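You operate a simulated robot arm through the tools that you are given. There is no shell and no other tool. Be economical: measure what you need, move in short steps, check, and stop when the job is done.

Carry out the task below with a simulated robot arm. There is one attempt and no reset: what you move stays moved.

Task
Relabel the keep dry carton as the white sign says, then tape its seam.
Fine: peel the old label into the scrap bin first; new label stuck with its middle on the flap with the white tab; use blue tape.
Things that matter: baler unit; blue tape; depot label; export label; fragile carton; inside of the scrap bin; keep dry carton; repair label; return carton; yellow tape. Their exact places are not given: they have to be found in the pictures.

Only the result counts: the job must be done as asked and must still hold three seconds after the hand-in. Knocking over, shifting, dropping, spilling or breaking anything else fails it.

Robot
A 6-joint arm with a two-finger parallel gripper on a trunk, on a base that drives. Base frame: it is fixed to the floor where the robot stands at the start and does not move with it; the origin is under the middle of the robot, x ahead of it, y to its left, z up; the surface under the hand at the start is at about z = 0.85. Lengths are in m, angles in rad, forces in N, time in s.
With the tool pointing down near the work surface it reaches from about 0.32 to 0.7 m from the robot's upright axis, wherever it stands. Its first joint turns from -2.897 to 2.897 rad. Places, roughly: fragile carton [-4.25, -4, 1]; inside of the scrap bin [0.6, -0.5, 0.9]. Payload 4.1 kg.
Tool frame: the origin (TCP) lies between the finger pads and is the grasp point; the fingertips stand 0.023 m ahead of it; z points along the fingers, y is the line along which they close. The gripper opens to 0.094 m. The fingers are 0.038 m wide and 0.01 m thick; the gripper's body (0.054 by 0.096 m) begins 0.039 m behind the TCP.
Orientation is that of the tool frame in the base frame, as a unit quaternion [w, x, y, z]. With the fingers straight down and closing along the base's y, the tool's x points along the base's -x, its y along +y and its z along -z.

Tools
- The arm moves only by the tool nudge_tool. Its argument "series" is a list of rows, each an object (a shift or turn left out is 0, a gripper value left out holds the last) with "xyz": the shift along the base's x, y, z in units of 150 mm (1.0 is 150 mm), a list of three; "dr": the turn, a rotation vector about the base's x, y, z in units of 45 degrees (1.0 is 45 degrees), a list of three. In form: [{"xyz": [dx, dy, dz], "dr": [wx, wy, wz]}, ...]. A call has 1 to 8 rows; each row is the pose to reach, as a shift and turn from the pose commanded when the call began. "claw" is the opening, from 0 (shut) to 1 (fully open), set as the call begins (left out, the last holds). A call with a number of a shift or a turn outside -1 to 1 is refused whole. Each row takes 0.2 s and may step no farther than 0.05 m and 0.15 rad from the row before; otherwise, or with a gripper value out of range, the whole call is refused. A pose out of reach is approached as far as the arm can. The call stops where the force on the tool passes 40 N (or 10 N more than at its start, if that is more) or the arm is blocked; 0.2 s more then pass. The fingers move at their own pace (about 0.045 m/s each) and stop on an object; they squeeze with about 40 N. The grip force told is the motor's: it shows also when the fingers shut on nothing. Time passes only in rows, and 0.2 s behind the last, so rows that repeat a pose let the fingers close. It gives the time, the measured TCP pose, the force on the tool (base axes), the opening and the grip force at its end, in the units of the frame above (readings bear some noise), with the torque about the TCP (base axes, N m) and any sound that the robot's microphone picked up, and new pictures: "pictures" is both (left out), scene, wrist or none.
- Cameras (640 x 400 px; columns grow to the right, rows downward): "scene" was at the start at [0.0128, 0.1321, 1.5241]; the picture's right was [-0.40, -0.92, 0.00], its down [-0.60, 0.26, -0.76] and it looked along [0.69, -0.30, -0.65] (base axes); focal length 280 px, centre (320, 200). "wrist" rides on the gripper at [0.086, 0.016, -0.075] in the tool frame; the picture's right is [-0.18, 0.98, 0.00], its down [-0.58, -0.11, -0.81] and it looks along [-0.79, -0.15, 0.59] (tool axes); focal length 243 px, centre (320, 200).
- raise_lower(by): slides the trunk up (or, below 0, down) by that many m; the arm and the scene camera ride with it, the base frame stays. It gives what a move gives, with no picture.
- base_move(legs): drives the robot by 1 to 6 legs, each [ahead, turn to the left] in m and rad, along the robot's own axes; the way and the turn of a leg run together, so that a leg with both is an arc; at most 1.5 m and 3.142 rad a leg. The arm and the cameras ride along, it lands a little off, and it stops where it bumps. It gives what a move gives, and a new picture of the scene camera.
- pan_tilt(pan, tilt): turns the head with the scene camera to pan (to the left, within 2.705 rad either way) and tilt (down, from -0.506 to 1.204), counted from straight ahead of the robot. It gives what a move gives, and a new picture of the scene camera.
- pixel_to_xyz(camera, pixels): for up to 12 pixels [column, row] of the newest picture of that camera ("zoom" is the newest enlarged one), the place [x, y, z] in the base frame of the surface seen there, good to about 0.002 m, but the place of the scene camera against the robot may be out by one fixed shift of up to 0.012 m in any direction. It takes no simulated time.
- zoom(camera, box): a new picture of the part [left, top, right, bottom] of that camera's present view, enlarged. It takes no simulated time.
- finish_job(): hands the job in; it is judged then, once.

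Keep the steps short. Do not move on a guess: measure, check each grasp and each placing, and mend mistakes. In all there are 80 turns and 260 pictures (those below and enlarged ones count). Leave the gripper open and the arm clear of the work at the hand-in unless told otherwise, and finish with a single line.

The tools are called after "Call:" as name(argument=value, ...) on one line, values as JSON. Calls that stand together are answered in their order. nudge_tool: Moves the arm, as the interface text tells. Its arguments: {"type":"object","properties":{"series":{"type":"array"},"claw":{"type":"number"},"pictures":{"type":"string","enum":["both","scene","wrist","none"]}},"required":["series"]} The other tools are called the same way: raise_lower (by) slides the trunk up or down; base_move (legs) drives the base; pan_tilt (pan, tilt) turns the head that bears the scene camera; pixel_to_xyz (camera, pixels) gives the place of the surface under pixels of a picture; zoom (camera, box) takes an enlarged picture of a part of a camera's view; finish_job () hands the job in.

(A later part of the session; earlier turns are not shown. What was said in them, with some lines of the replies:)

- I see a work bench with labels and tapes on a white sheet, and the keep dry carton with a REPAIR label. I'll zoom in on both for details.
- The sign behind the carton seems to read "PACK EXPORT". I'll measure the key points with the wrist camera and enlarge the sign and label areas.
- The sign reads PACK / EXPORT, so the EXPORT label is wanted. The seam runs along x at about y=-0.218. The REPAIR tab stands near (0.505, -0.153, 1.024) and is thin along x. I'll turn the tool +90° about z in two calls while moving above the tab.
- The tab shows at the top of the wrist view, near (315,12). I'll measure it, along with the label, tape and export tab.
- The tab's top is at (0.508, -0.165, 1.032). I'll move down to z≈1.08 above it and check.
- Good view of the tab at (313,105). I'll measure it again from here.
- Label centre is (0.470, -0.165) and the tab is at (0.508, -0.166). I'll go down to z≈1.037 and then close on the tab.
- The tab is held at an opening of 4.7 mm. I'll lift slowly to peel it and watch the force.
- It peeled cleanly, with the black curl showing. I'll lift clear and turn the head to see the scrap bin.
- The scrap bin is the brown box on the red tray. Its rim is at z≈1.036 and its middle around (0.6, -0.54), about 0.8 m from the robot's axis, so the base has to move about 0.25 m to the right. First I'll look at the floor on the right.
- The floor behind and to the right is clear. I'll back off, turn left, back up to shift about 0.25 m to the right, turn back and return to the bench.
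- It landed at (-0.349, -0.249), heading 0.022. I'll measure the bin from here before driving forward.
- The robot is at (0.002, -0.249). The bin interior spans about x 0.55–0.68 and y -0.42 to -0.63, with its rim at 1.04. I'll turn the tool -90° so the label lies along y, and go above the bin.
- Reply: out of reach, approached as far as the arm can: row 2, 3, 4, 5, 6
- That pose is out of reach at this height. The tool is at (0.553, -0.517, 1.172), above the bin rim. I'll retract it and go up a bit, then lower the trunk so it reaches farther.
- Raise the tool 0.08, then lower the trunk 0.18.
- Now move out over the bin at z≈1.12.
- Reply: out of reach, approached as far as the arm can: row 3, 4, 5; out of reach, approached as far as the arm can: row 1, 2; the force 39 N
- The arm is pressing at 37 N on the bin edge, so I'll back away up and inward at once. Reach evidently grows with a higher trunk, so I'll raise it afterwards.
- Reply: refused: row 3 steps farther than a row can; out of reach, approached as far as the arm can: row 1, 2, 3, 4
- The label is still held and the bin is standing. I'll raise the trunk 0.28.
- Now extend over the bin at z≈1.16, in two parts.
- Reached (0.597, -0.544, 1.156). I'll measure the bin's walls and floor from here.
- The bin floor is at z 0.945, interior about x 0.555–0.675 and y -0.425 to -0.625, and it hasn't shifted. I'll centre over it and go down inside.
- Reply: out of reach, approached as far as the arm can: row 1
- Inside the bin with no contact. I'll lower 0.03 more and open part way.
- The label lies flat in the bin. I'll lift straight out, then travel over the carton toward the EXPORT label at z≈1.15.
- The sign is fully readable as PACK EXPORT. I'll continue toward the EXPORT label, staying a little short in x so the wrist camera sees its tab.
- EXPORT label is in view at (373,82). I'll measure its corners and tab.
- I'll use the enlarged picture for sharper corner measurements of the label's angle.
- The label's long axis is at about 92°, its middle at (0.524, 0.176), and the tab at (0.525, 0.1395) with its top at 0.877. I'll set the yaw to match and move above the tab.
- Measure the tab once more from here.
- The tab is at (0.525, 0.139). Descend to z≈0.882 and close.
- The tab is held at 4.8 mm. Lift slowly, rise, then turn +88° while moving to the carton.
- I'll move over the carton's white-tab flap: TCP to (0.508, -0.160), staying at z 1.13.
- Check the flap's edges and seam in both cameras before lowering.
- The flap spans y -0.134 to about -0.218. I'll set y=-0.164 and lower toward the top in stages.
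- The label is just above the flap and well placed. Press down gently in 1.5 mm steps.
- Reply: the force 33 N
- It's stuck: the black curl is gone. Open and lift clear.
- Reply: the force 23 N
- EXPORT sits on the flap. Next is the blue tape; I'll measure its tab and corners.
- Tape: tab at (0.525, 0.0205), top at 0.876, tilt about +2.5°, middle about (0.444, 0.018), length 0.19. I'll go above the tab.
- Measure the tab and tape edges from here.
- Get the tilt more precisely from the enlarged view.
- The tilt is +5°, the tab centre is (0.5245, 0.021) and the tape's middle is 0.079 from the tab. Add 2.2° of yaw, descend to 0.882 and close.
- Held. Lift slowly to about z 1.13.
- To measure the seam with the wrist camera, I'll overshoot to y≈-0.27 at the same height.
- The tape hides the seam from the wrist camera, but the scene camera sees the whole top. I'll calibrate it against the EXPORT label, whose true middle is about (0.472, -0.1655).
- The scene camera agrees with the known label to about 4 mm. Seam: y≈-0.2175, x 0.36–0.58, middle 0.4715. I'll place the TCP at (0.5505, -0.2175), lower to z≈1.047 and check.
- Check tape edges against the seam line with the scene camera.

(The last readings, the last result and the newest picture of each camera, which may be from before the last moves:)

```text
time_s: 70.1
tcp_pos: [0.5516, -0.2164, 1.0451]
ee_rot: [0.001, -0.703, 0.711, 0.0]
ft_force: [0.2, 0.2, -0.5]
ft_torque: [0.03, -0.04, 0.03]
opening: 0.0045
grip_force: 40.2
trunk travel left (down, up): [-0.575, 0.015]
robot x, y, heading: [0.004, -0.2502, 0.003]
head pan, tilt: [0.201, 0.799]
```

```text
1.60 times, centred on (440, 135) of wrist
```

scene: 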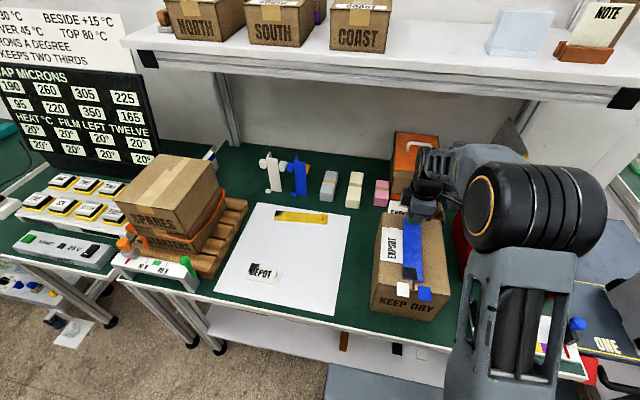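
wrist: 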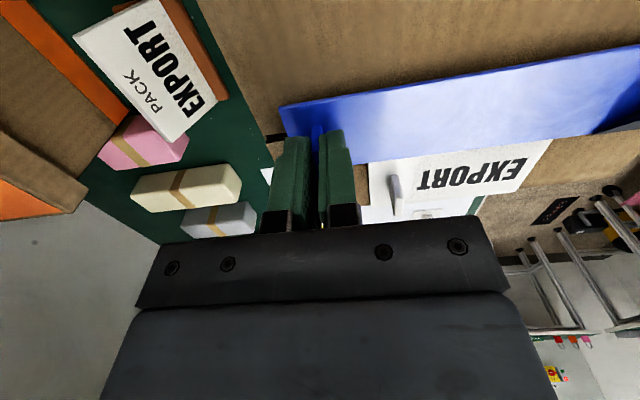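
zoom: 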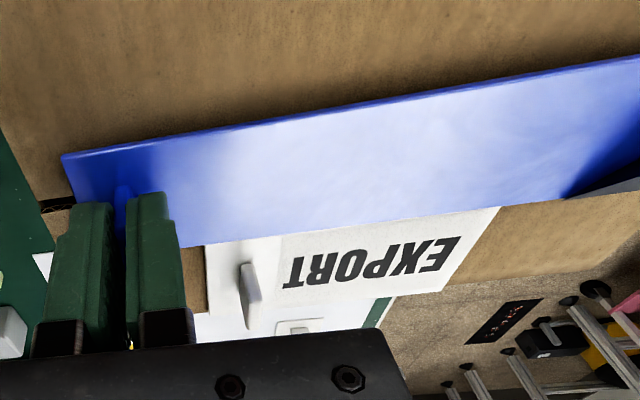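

The tape spans y -0.237 to -0.195, centred on the seam and aligned. Press down gently.

Call:
nudge_tool(series=[{"xyz": [0, 0, -0.02]}, {"xyz": [0, 0, -0.04]}, {"xyz": [0, 0, -0.05]}, {"xyz": [0, 0, -0.06]}, {"xyz": [0, 0, -0.07]}, {"xyz": [0, 0, -0.08]}], pictures="wrist")

```text
time_s: 71.5
tcp_pos: [0.5507, -0.2167, 1.0365]
ee_rot: [0.003, -0.702, 0.712, -0.002]
ft_force: [2.5, -1.5, 30.8]
ft_torque: [-0.02, 0.32, 0.07]
opening: 0.0046
grip_force: 40.0
trunk travel left (down, up): [-0.575, 0.015]
robot x, y, heading: [0.0047, -0.2491, -0.0]
head pan, tilt: [0.201, 0.799]
```

wrist: 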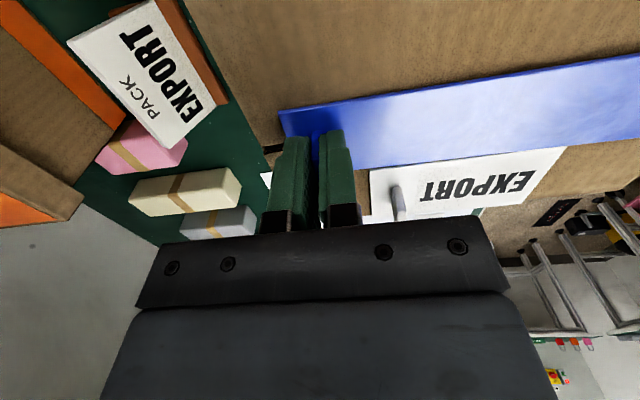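

It's stuck with 31 N pressed. Open and lift clear.

Call:
nudge_tool(series=[{"xyz": [0, 0, 0.0]}, {"xyz": [0, 0, 0.0]}, {"xyz": [0, 0, 0]}], claw=0.5, pictures="none")

Call:
nudge_tool(series=[{"xyz": [0, 0, 0.1]}, {"xyz": [0, 0, 0.35]}, {"xyz": [0, 0, 0.65]}, {"xyz": [-0.1, 0.2, 0.9]}, {"xyz": [-0.25, 0.4, 0.95]}, {"xyz": [-0.4, 0.65, 0.95]}, {"xyz": [-0.5, 0.9, 0.95]}], claw=1.0, pictures="none")

Call:
nudge_tool(series=[{"xyz": [-0.1, 0.25, 0]}, {"xyz": [-0.2, 0.5, 0]}, {"xyz": [-0.2, 0.75, 0]}], pictures="both")

Call:
zoom(camera="scene", box=[365, 175, 575, 325])

```text
time_s: 72.3
tcp_pos: [0.5514, -0.2163, 1.0324]
ee_rot: [-0.001, -0.703, 0.711, 0.002]
ft_force: [3.6, -0.1, 7.7]
ft_torque: [-0.04, 0.13, 0.01]
opening: 0.0455
grip_force: 0.0
trunk travel left (down, up): [-0.575, 0.015]
robot x, y, heading: [0.0022, -0.2501, -0.003]
head pan, tilt: [0.201, 0.799]
```

```text
refused: row 4 steps farther than a row can; nothing moved
```

```text
time_s: 73.1
tcp_pos: [0.5201, -0.109, 1.0325]
ee_rot: [0.001, -0.703, 0.711, 0.0]
ft_force: [0.2, -6.5, 8.6]
ft_torque: [-0.12, 0.18, 0.28]
opening: 0.0475
grip_force: 0.5
trunk travel left (down, up): [-0.575, 0.015]
robot x, y, heading: [0.0005, -0.2492, -0.002]
head pan, tilt: [0.201, 0.799]
```

scene: 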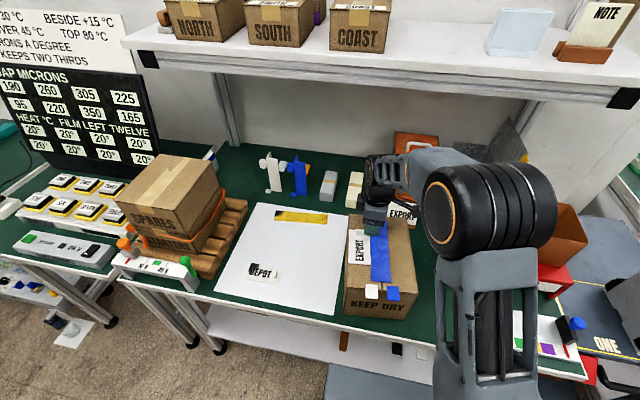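
wrist: 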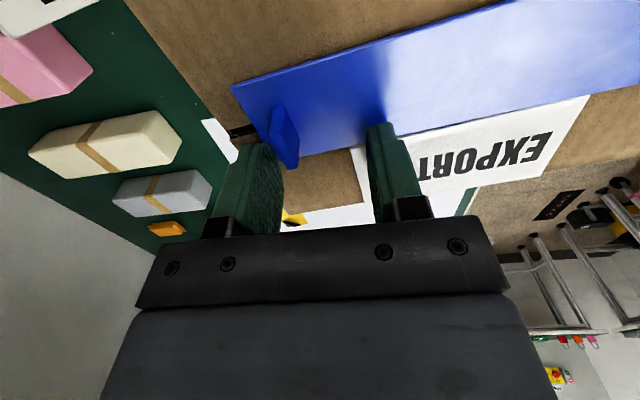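

```text
2.67 times, centred on (470, 250) of scene
```

zoom: 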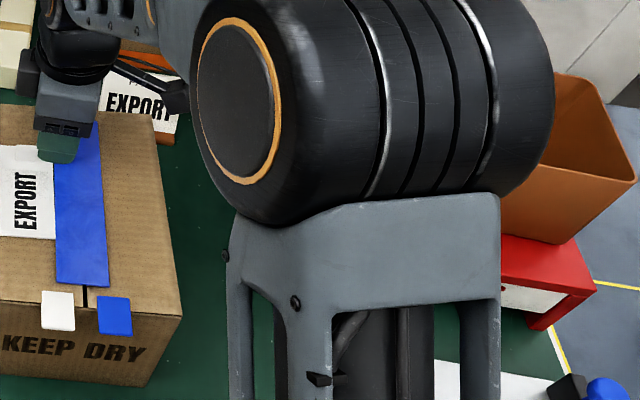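

My mistake: I had batched the calls, the lift row was refused, and the sideways move then went ahead with the fingers still down. That dragged the carton about 0.08 m to +y. I'll lift straight up and inspect.

Call:
nudge_tool(series=[{"xyz": [0, 0, 0.1]}, {"xyz": [0, 0, 0.35]}, {"xyz": [0, 0, 0.65]}, {"xyz": [0, 0, 0.95]}], pictures="both")

```text
time_s: 74.1
tcp_pos: [0.5201, -0.1066, 1.1783]
ee_rot: [0.001, -0.703, 0.711, 0.0]
ft_force: [0.3, -0.2, 0.0]
ft_torque: [-0.02, -0.02, 0.0]
opening: 0.0471
grip_force: 0.0
trunk travel left (down, up): [-0.575, 0.015]
robot x, y, heading: [0.0069, -0.2493, -0.003]
head pan, tilt: [0.201, 0.799]
```

scene: 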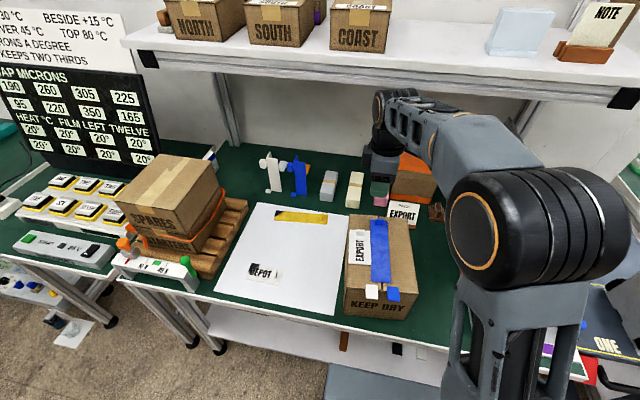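
wrist: 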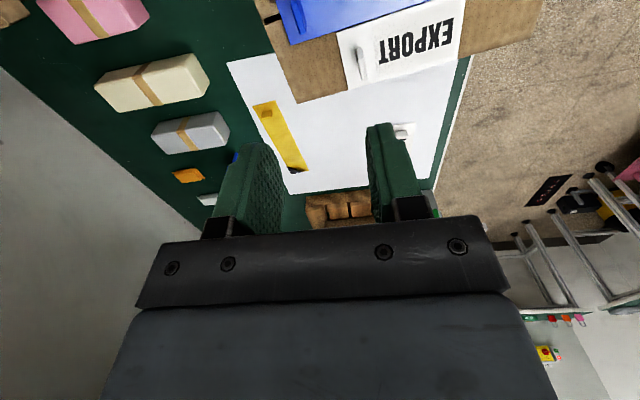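

Call:
zoom(camera="scene", box=[330, 190, 450, 325])

Call:
pixel_to_xyz(camera="scene", pixels=[[350, 219], [410, 224], [346, 287], [413, 294], [371, 222], [389, 221], [371, 283], [391, 283], [357, 232], [370, 234], [380, 288], [381, 219]])

```text
2.96 times, centred on (390, 258) of scene
```

zoom: 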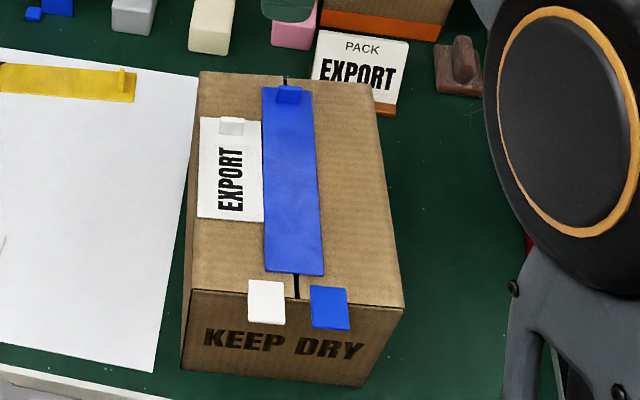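

```text
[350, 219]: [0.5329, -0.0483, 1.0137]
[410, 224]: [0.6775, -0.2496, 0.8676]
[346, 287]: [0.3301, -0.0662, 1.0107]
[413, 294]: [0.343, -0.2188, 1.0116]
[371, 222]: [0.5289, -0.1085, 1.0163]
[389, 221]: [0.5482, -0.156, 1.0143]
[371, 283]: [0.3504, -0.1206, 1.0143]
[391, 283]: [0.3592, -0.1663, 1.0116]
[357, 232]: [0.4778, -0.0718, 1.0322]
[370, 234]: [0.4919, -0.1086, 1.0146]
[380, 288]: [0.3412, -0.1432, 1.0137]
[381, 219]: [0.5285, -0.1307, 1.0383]
```

The carton moved about (-0.02, +0.075) m and turned about 5°. The label and tape stayed on it correctly, and the sign and other things look untouched. I'll push it back from its left face with closed fingers. First I'll turn the tool to the default yaw beside the carton, at height.

Call:
nudge_tool(series=[{"xyz": [-0.05, 0.1, 0], "dr": [0, 0, -0.165]}, {"xyz": [-0.1, 0.2, 0], "dr": [0, 0, -0.33]}, {"xyz": [-0.15, 0.3, 0], "dr": [0, 0, -0.495]}, {"xyz": [-0.2, 0.4, 0], "dr": [0, 0, -0.66]}, {"xyz": [-0.25, 0.5, 0], "dr": [0, 0, -0.825]}, {"xyz": [-0.3, 0.6, 0], "dr": [0, 0, -0.99]}], claw=0, pictures="none")

Call:
nudge_tool(series=[{"xyz": [-0.02, 0.02, 0], "dr": [0, 0, -0.165]}, {"xyz": [-0.04, 0.04, 0], "dr": [0, 0, -0.33]}, {"xyz": [-0.06, 0.06, 0], "dr": [0, 0, -0.495]}, {"xyz": [-0.08, 0.08, 0], "dr": [0, 0, -0.66]}, {"xyz": [-0.1, 0.1, 0], "dr": [0, 0, -0.825]}, {"xyz": [-0.12, 0.12, 0], "dr": [0, 0, -0.99]}], pictures="both")

```text
time_s: 75.5
tcp_pos: [0.4759, -0.0142, 1.1759]
ee_rot: [0.002, -0.38, 0.925, -0.001]
ft_force: [0.1, 0.7, 0.8]
ft_torque: [0.0, 0.0, -0.01]
opening: 0.0002
grip_force: 40.0
trunk travel left (down, up): [-0.575, 0.015]
robot x, y, heading: [0.0021, -0.2512, 0.0]
head pan, tilt: [0.201, 0.799]
```

```text
time_s: 76.9
tcp_pos: [0.4578, 0.0032, 1.1762]
ee_rot: [0.001, -0.001, 1.0, -0.001]
ft_force: [0.5, -0.8, -0.6]
ft_torque: [0.02, 0.0, 0.0]
opening: 0.0004
grip_force: 40.1
trunk travel left (down, up): [-0.575, 0.015]
robot x, y, heading: [0.002, -0.2492, -0.004]
head pan, tilt: [0.201, 0.799]
```

scene: 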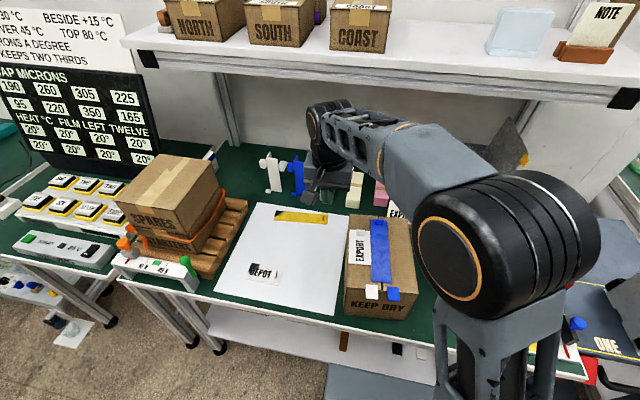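
wrist: 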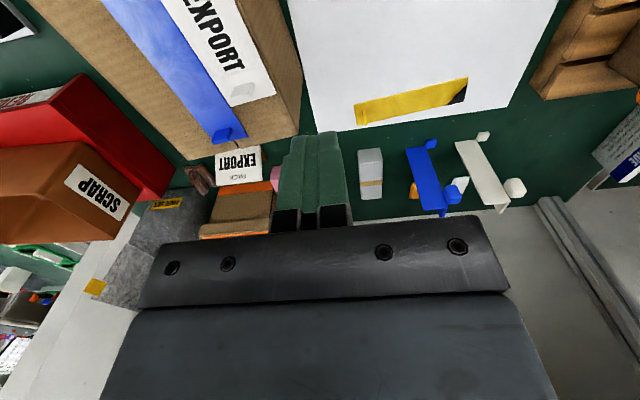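

Measure the carton's left edge with the wrist camera.

Call:
pixel_to_xyz(camera="wrist", pixels=[[278, 100], [262, 50], [245, 10], [297, 125], [270, 130], [192, 155], [300, 70], [280, 10]])

Call:
zoom(camera="wrist", box=[120, 0, 380, 180])

```text
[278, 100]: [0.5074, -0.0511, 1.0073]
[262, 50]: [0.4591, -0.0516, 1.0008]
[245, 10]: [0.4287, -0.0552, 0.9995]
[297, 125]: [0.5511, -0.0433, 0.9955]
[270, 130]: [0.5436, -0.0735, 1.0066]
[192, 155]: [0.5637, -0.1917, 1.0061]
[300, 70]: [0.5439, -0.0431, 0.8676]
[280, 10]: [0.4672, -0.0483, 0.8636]
```

```text
2.22 times, centred on (250, 90) of wrist
```

zoom: 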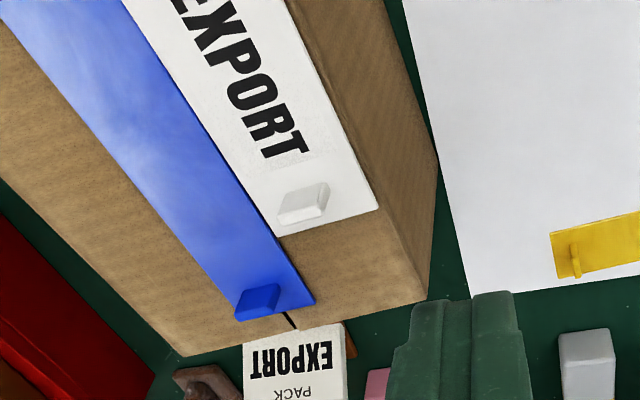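

The left face is at y≈-0.052 at x=0.457. I'll go down to z 0.985 at y≈0 and approach to y≈-0.036.

Call:
nudge_tool(series=[{"xyz": [0.01, 0, -0.3]}, {"xyz": [0.01, 0, -0.6]}, {"xyz": [0.01, 0, -0.9]}], pictures="none")

Call:
nudge_tool(series=[{"xyz": [0, 0, -0.15]}, {"xyz": [0, 0, -0.37]}, {"xyz": [0, -0.1, -0.37]}, {"xyz": [0, -0.2, -0.37]}, {"xyz": [0, -0.25, -0.37]}], pictures="both")

```text
time_s: 77.7
tcp_pos: [0.4582, 0.0005, 1.0418]
ee_rot: [0.0, -0.002, 1.0, -0.001]
ft_force: [0.0, -0.2, -0.4]
ft_torque: [-0.01, -0.02, 0.01]
opening: 0.0
grip_force: 40.0
trunk travel left (down, up): [-0.575, 0.015]
robot x, y, heading: [0.0043, -0.2472, 0.001]
head pan, tilt: [0.201, 0.799]
```

```text
time_s: 78.9
tcp_pos: [0.4603, -0.0335, 0.985]
ee_rot: [0.001, -0.003, 1.0, 0.0]
ft_force: [0.0, 2.0, 1.0]
ft_torque: [-0.12, -0.01, 0.05]
opening: 0.0
grip_force: 39.9
trunk travel left (down, up): [-0.575, 0.015]
robot x, y, heading: [-0.0001, -0.2473, -0.0]
head pan, tilt: [0.201, 0.799]
```

scene: 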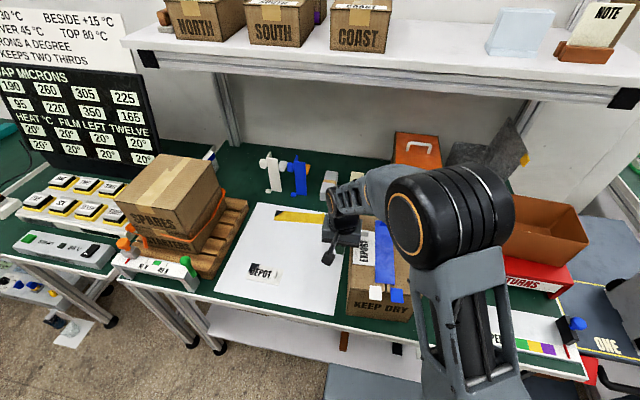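
wrist: 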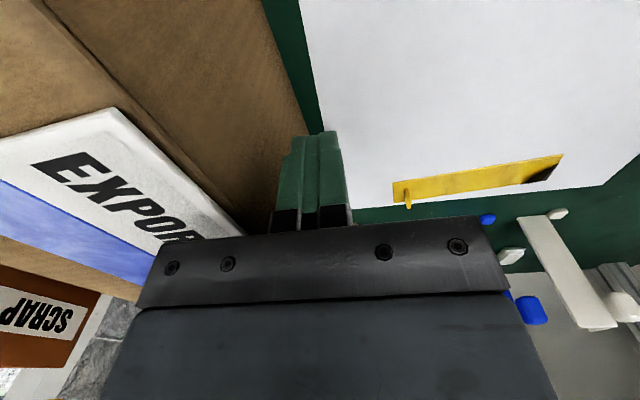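

There's light contact (2 N) at TCP y=-0.0335. Push slowly by (+0.013, -0.048) and check.

Call:
nudge_tool(series=[{"xyz": [0.01, -0.05, 0]}, {"xyz": [0.024, -0.1, 0]}, {"xyz": [0.04, -0.15, 0]}, {"xyz": [0.052, -0.2, 0]}, {"xyz": [0.065, -0.25, 0]}, {"xyz": [0.078, -0.29, 0]}, {"xyz": [0.09, -0.32, 0]}], pictures="both")

```text
time_s: 80.5
tcp_pos: [0.4725, -0.0795, 0.9846]
ee_rot: [0.001, -0.002, 1.0, -0.001]
ft_force: [-0.2, 3.2, 0.1]
ft_torque: [-0.1, 0.03, 0.07]
opening: 0.0
grip_force: 40.1
trunk travel left (down, up): [-0.575, 0.015]
robot x, y, heading: [0.0074, -0.246, -0.001]
head pan, tilt: [0.201, 0.799]
```

scene: 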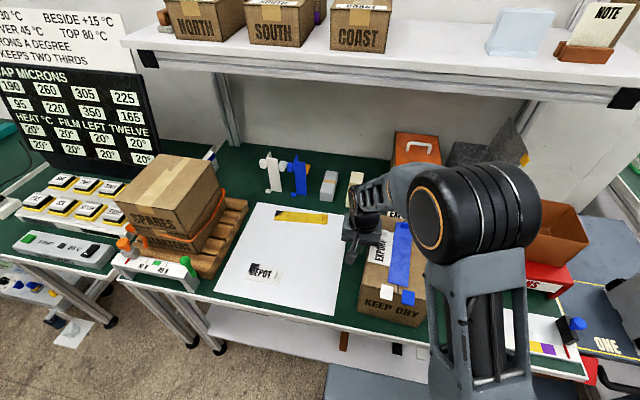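
wrist: 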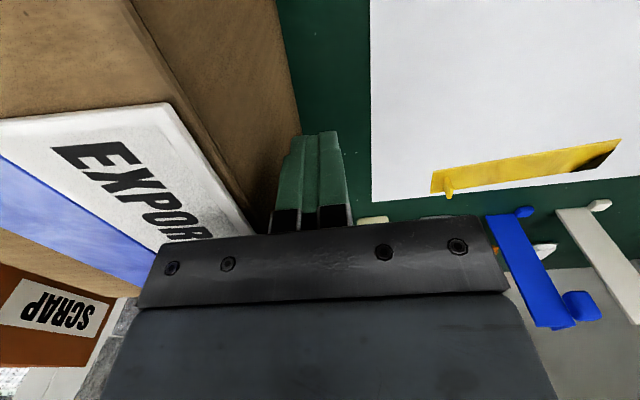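

It slides easily at 3 N. Measure the present pose.

Call:
zoom(camera="scene", box=[345, 190, 465, 330])

Call:
pixel_to_xyz(camera="scene", pixels=[[361, 282], [425, 300], [394, 225], [410, 226], [388, 282], [408, 284], [398, 288]])

```text
2.86 times, centred on (405, 260) of scene
```

zoom: 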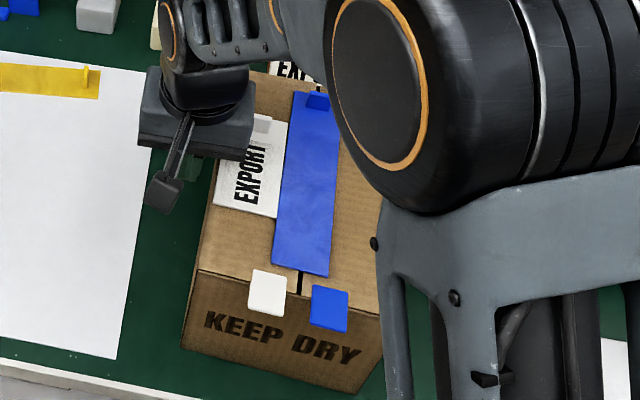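

```text
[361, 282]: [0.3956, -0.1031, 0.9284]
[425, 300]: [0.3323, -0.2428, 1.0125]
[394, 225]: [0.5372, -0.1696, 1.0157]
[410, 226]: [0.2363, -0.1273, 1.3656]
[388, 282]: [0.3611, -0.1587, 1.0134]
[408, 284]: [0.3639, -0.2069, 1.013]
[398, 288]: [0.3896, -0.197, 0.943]
```

It moved but now leans about -3.5°. I'll back off slightly, shift the contact to x≈0.433 and push the remaining ~0.03 straight along -y, which turns it back.

Call:
nudge_tool(series=[{"xyz": [0, 0.08, 0]}, {"xyz": [-0.13, 0.08, 0]}, {"xyz": [-0.27, 0.08, 0]}, {"xyz": [-0.27, 0, 0]}, {"xyz": [-0.27, -0.05, 0]}, {"xyz": [-0.27, -0.1, 0]}, {"xyz": [-0.27, -0.15, 0]}, {"xyz": [-0.27, -0.2, 0]}], pictures="both")

Call:
zoom(camera="scene", box=[345, 190, 465, 330])

```text
time_s: 82.3
tcp_pos: [0.4326, -0.1121, 0.9859]
ee_rot: [0.002, -0.002, 1.0, -0.001]
ft_force: [-1.6, 2.0, 1.5]
ft_torque: [-0.08, 0.02, -0.09]
opening: 0.0
grip_force: 40.5
trunk travel left (down, up): [-0.575, 0.015]
robot x, y, heading: [0.0034, -0.2477, -0.003]
head pan, tilt: [0.201, 0.799]
```

scene: 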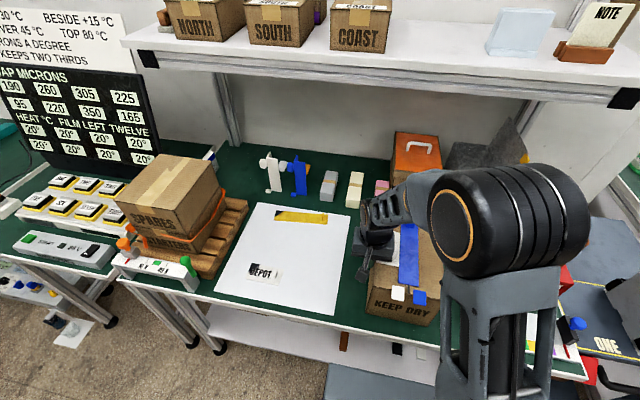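
wrist: 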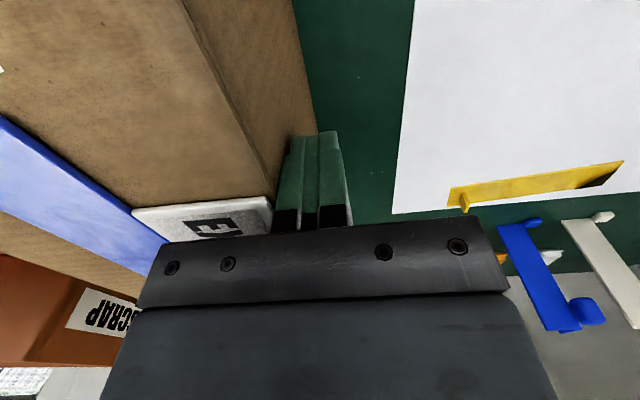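

```text
2.86 times, centred on (405, 260) of scene
```

zoom: 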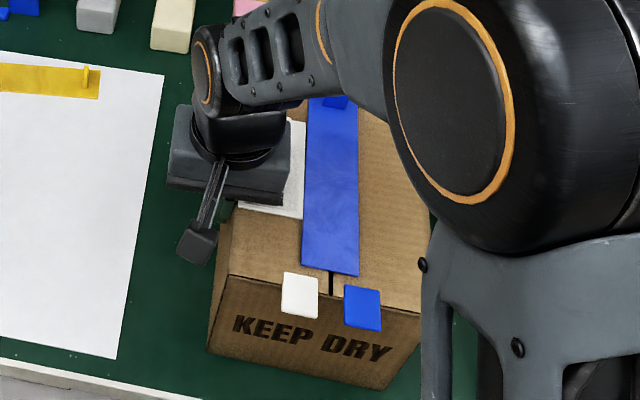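

Call:
pixel_to_xyz(camera="zoom", pixels=[[309, 110], [306, 180], [304, 255], [358, 265], [331, 269], [235, 272], [357, 120], [330, 275], [333, 290]])

```text
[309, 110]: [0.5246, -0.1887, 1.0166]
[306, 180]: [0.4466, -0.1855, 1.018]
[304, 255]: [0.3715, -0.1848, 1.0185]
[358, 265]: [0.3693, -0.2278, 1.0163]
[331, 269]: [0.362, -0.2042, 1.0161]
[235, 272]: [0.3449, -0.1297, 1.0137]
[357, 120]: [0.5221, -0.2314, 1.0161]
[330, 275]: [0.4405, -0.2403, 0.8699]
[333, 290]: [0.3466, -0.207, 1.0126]
```

It's nearly back: it needs about -0.008 in y and +0.010 in x. Push on with a small +x drag.

Call:
nudge_tool(series=[{"xyz": [0.02, -0.025, 0]}, {"xyz": [0.05, -0.04, 0]}, {"xyz": [0.08, -0.055, 0]}], pictures="none")

Call:
nudge_tool(series=[{"xyz": [0, 0.1, 0]}, {"xyz": [0, 0.3, 0]}, {"xyz": [0, 0.5, 0.1]}, {"xyz": [0, 0.6, 0.35]}, {"xyz": [0, 0.65, 0.65]}, {"xyz": [0, 0.7, 0.95]}], claw=0, pictures="none")

```text
time_s: 83.1
tcp_pos: [0.4454, -0.1185, 0.9862]
ee_rot: [0.001, -0.002, 1.0, -0.001]
ft_force: [-1.2, 3.8, -0.4]
ft_torque: [-0.02, 0.0, -0.09]
opening: 0.0
grip_force: 40.1
trunk travel left (down, up): [-0.575, 0.015]
robot x, y, heading: [-0.0027, -0.2467, 0.006]
head pan, tilt: [0.201, 0.799]
```

```text
time_s: 84.5
tcp_pos: [0.4448, -0.0118, 1.132]
ee_rot: [0.001, -0.002, 1.0, -0.001]
ft_force: [0.0, 0.5, -0.2]
ft_torque: [0.0, 0.01, 0.0]
opening: 0.0
grip_force: 40.2
trunk travel left (down, up): [-0.575, 0.015]
robot x, y, heading: [0.0037, -0.2491, -0.001]
head pan, tilt: [0.201, 0.799]
```

Clear of the carton. I'll move farther left, open the gripper and check everything.

Call:
nudge_tool(series=[{"xyz": [-0.05, 0.2, 0.1]}, {"xyz": [-0.1, 0.4, 0.2]}, {"xyz": [-0.15, 0.6, 0.3]}, {"xyz": [-0.2, 0.8, 0.4]}, {"xyz": [-0.2, 1.0, 0.5]}], claw=1.0, pictures="both")

Call:
zoom(camera="scene", box=[345, 180, 475, 330])

```text
time_s: 85.7
tcp_pos: [0.4149, 0.1365, 1.2031]
ee_rot: [0.002, -0.002, 1.0, -0.001]
ft_force: [-0.5, 0.6, 0.0]
ft_torque: [-0.01, 0.0, -0.03]
opening: 0.0942
grip_force: 0.1
trunk travel left (down, up): [-0.575, 0.015]
robot x, y, heading: [0.0047, -0.2479, 0.001]
head pan, tilt: [0.201, 0.799]
```

scene: 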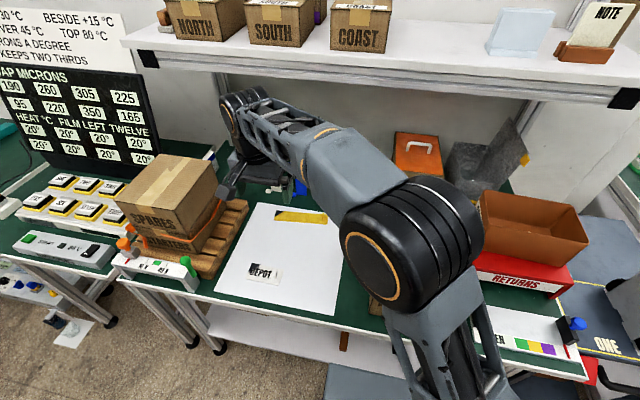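
wrist: 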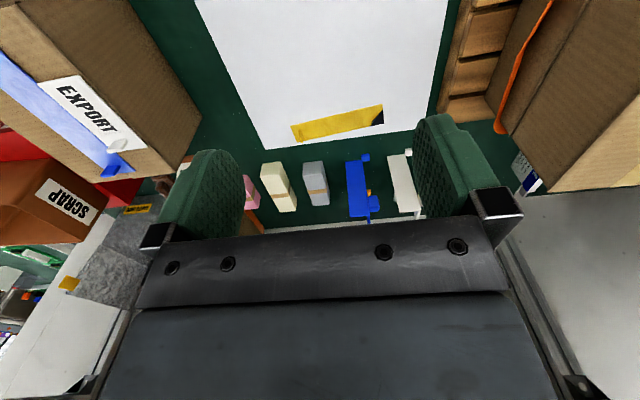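

```text
2.67 times, centred on (410, 255) of scene
```

zoom: 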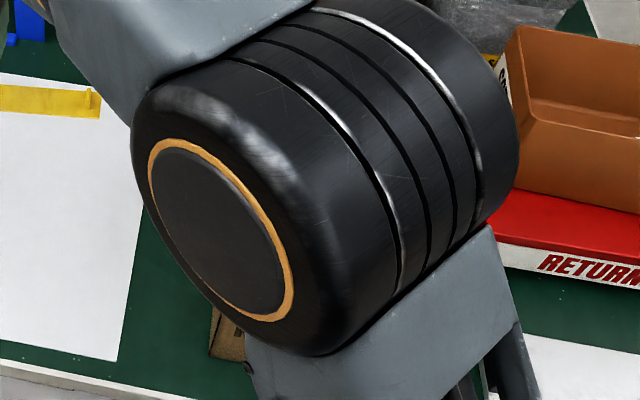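

The arm blocks the scene camera, so I'll measure with the wrist picture.

Call:
zoom(camera="wrist", box=[0, 0, 220, 220])

Call:
pixel_to_xyz(camera="wrist", pixels=[[40, 84], [78, 76], [144, 143], [115, 155], [130, 172], [60, 130], [172, 175], [60, 42], [20, 2]])

```text
1.82 times, centred on (110, 110) of wrist
```

zoom: 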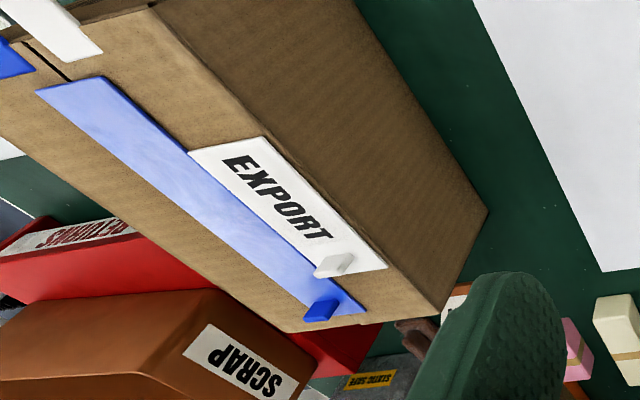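

```text
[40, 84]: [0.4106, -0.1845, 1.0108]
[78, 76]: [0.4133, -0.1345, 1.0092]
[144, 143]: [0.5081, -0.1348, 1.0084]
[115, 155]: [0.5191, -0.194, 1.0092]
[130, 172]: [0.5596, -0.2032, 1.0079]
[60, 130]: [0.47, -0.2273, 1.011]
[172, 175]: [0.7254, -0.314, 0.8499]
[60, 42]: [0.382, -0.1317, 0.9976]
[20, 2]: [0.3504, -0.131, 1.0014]
```

The carton is back within about 8 mm of its original place and aligned. EXPORT is flat on the white-tab flap, the blue tape lies along the seam, and REPAIR is in the scrap bin. The gripper is open and clear, so I'm handing in.

Call:
finish_job()

```text
The job is handed in.
```

The keep dry carton now has EXPORT on its white-tab flap and blue tape along its seam, with REPAIR in the scrap bin; I did knock the carton about 8 cm out of place after taping and pushed it back to within about 8 mm, and I briefly pressed on the scrap bin's edge without any visible shift.
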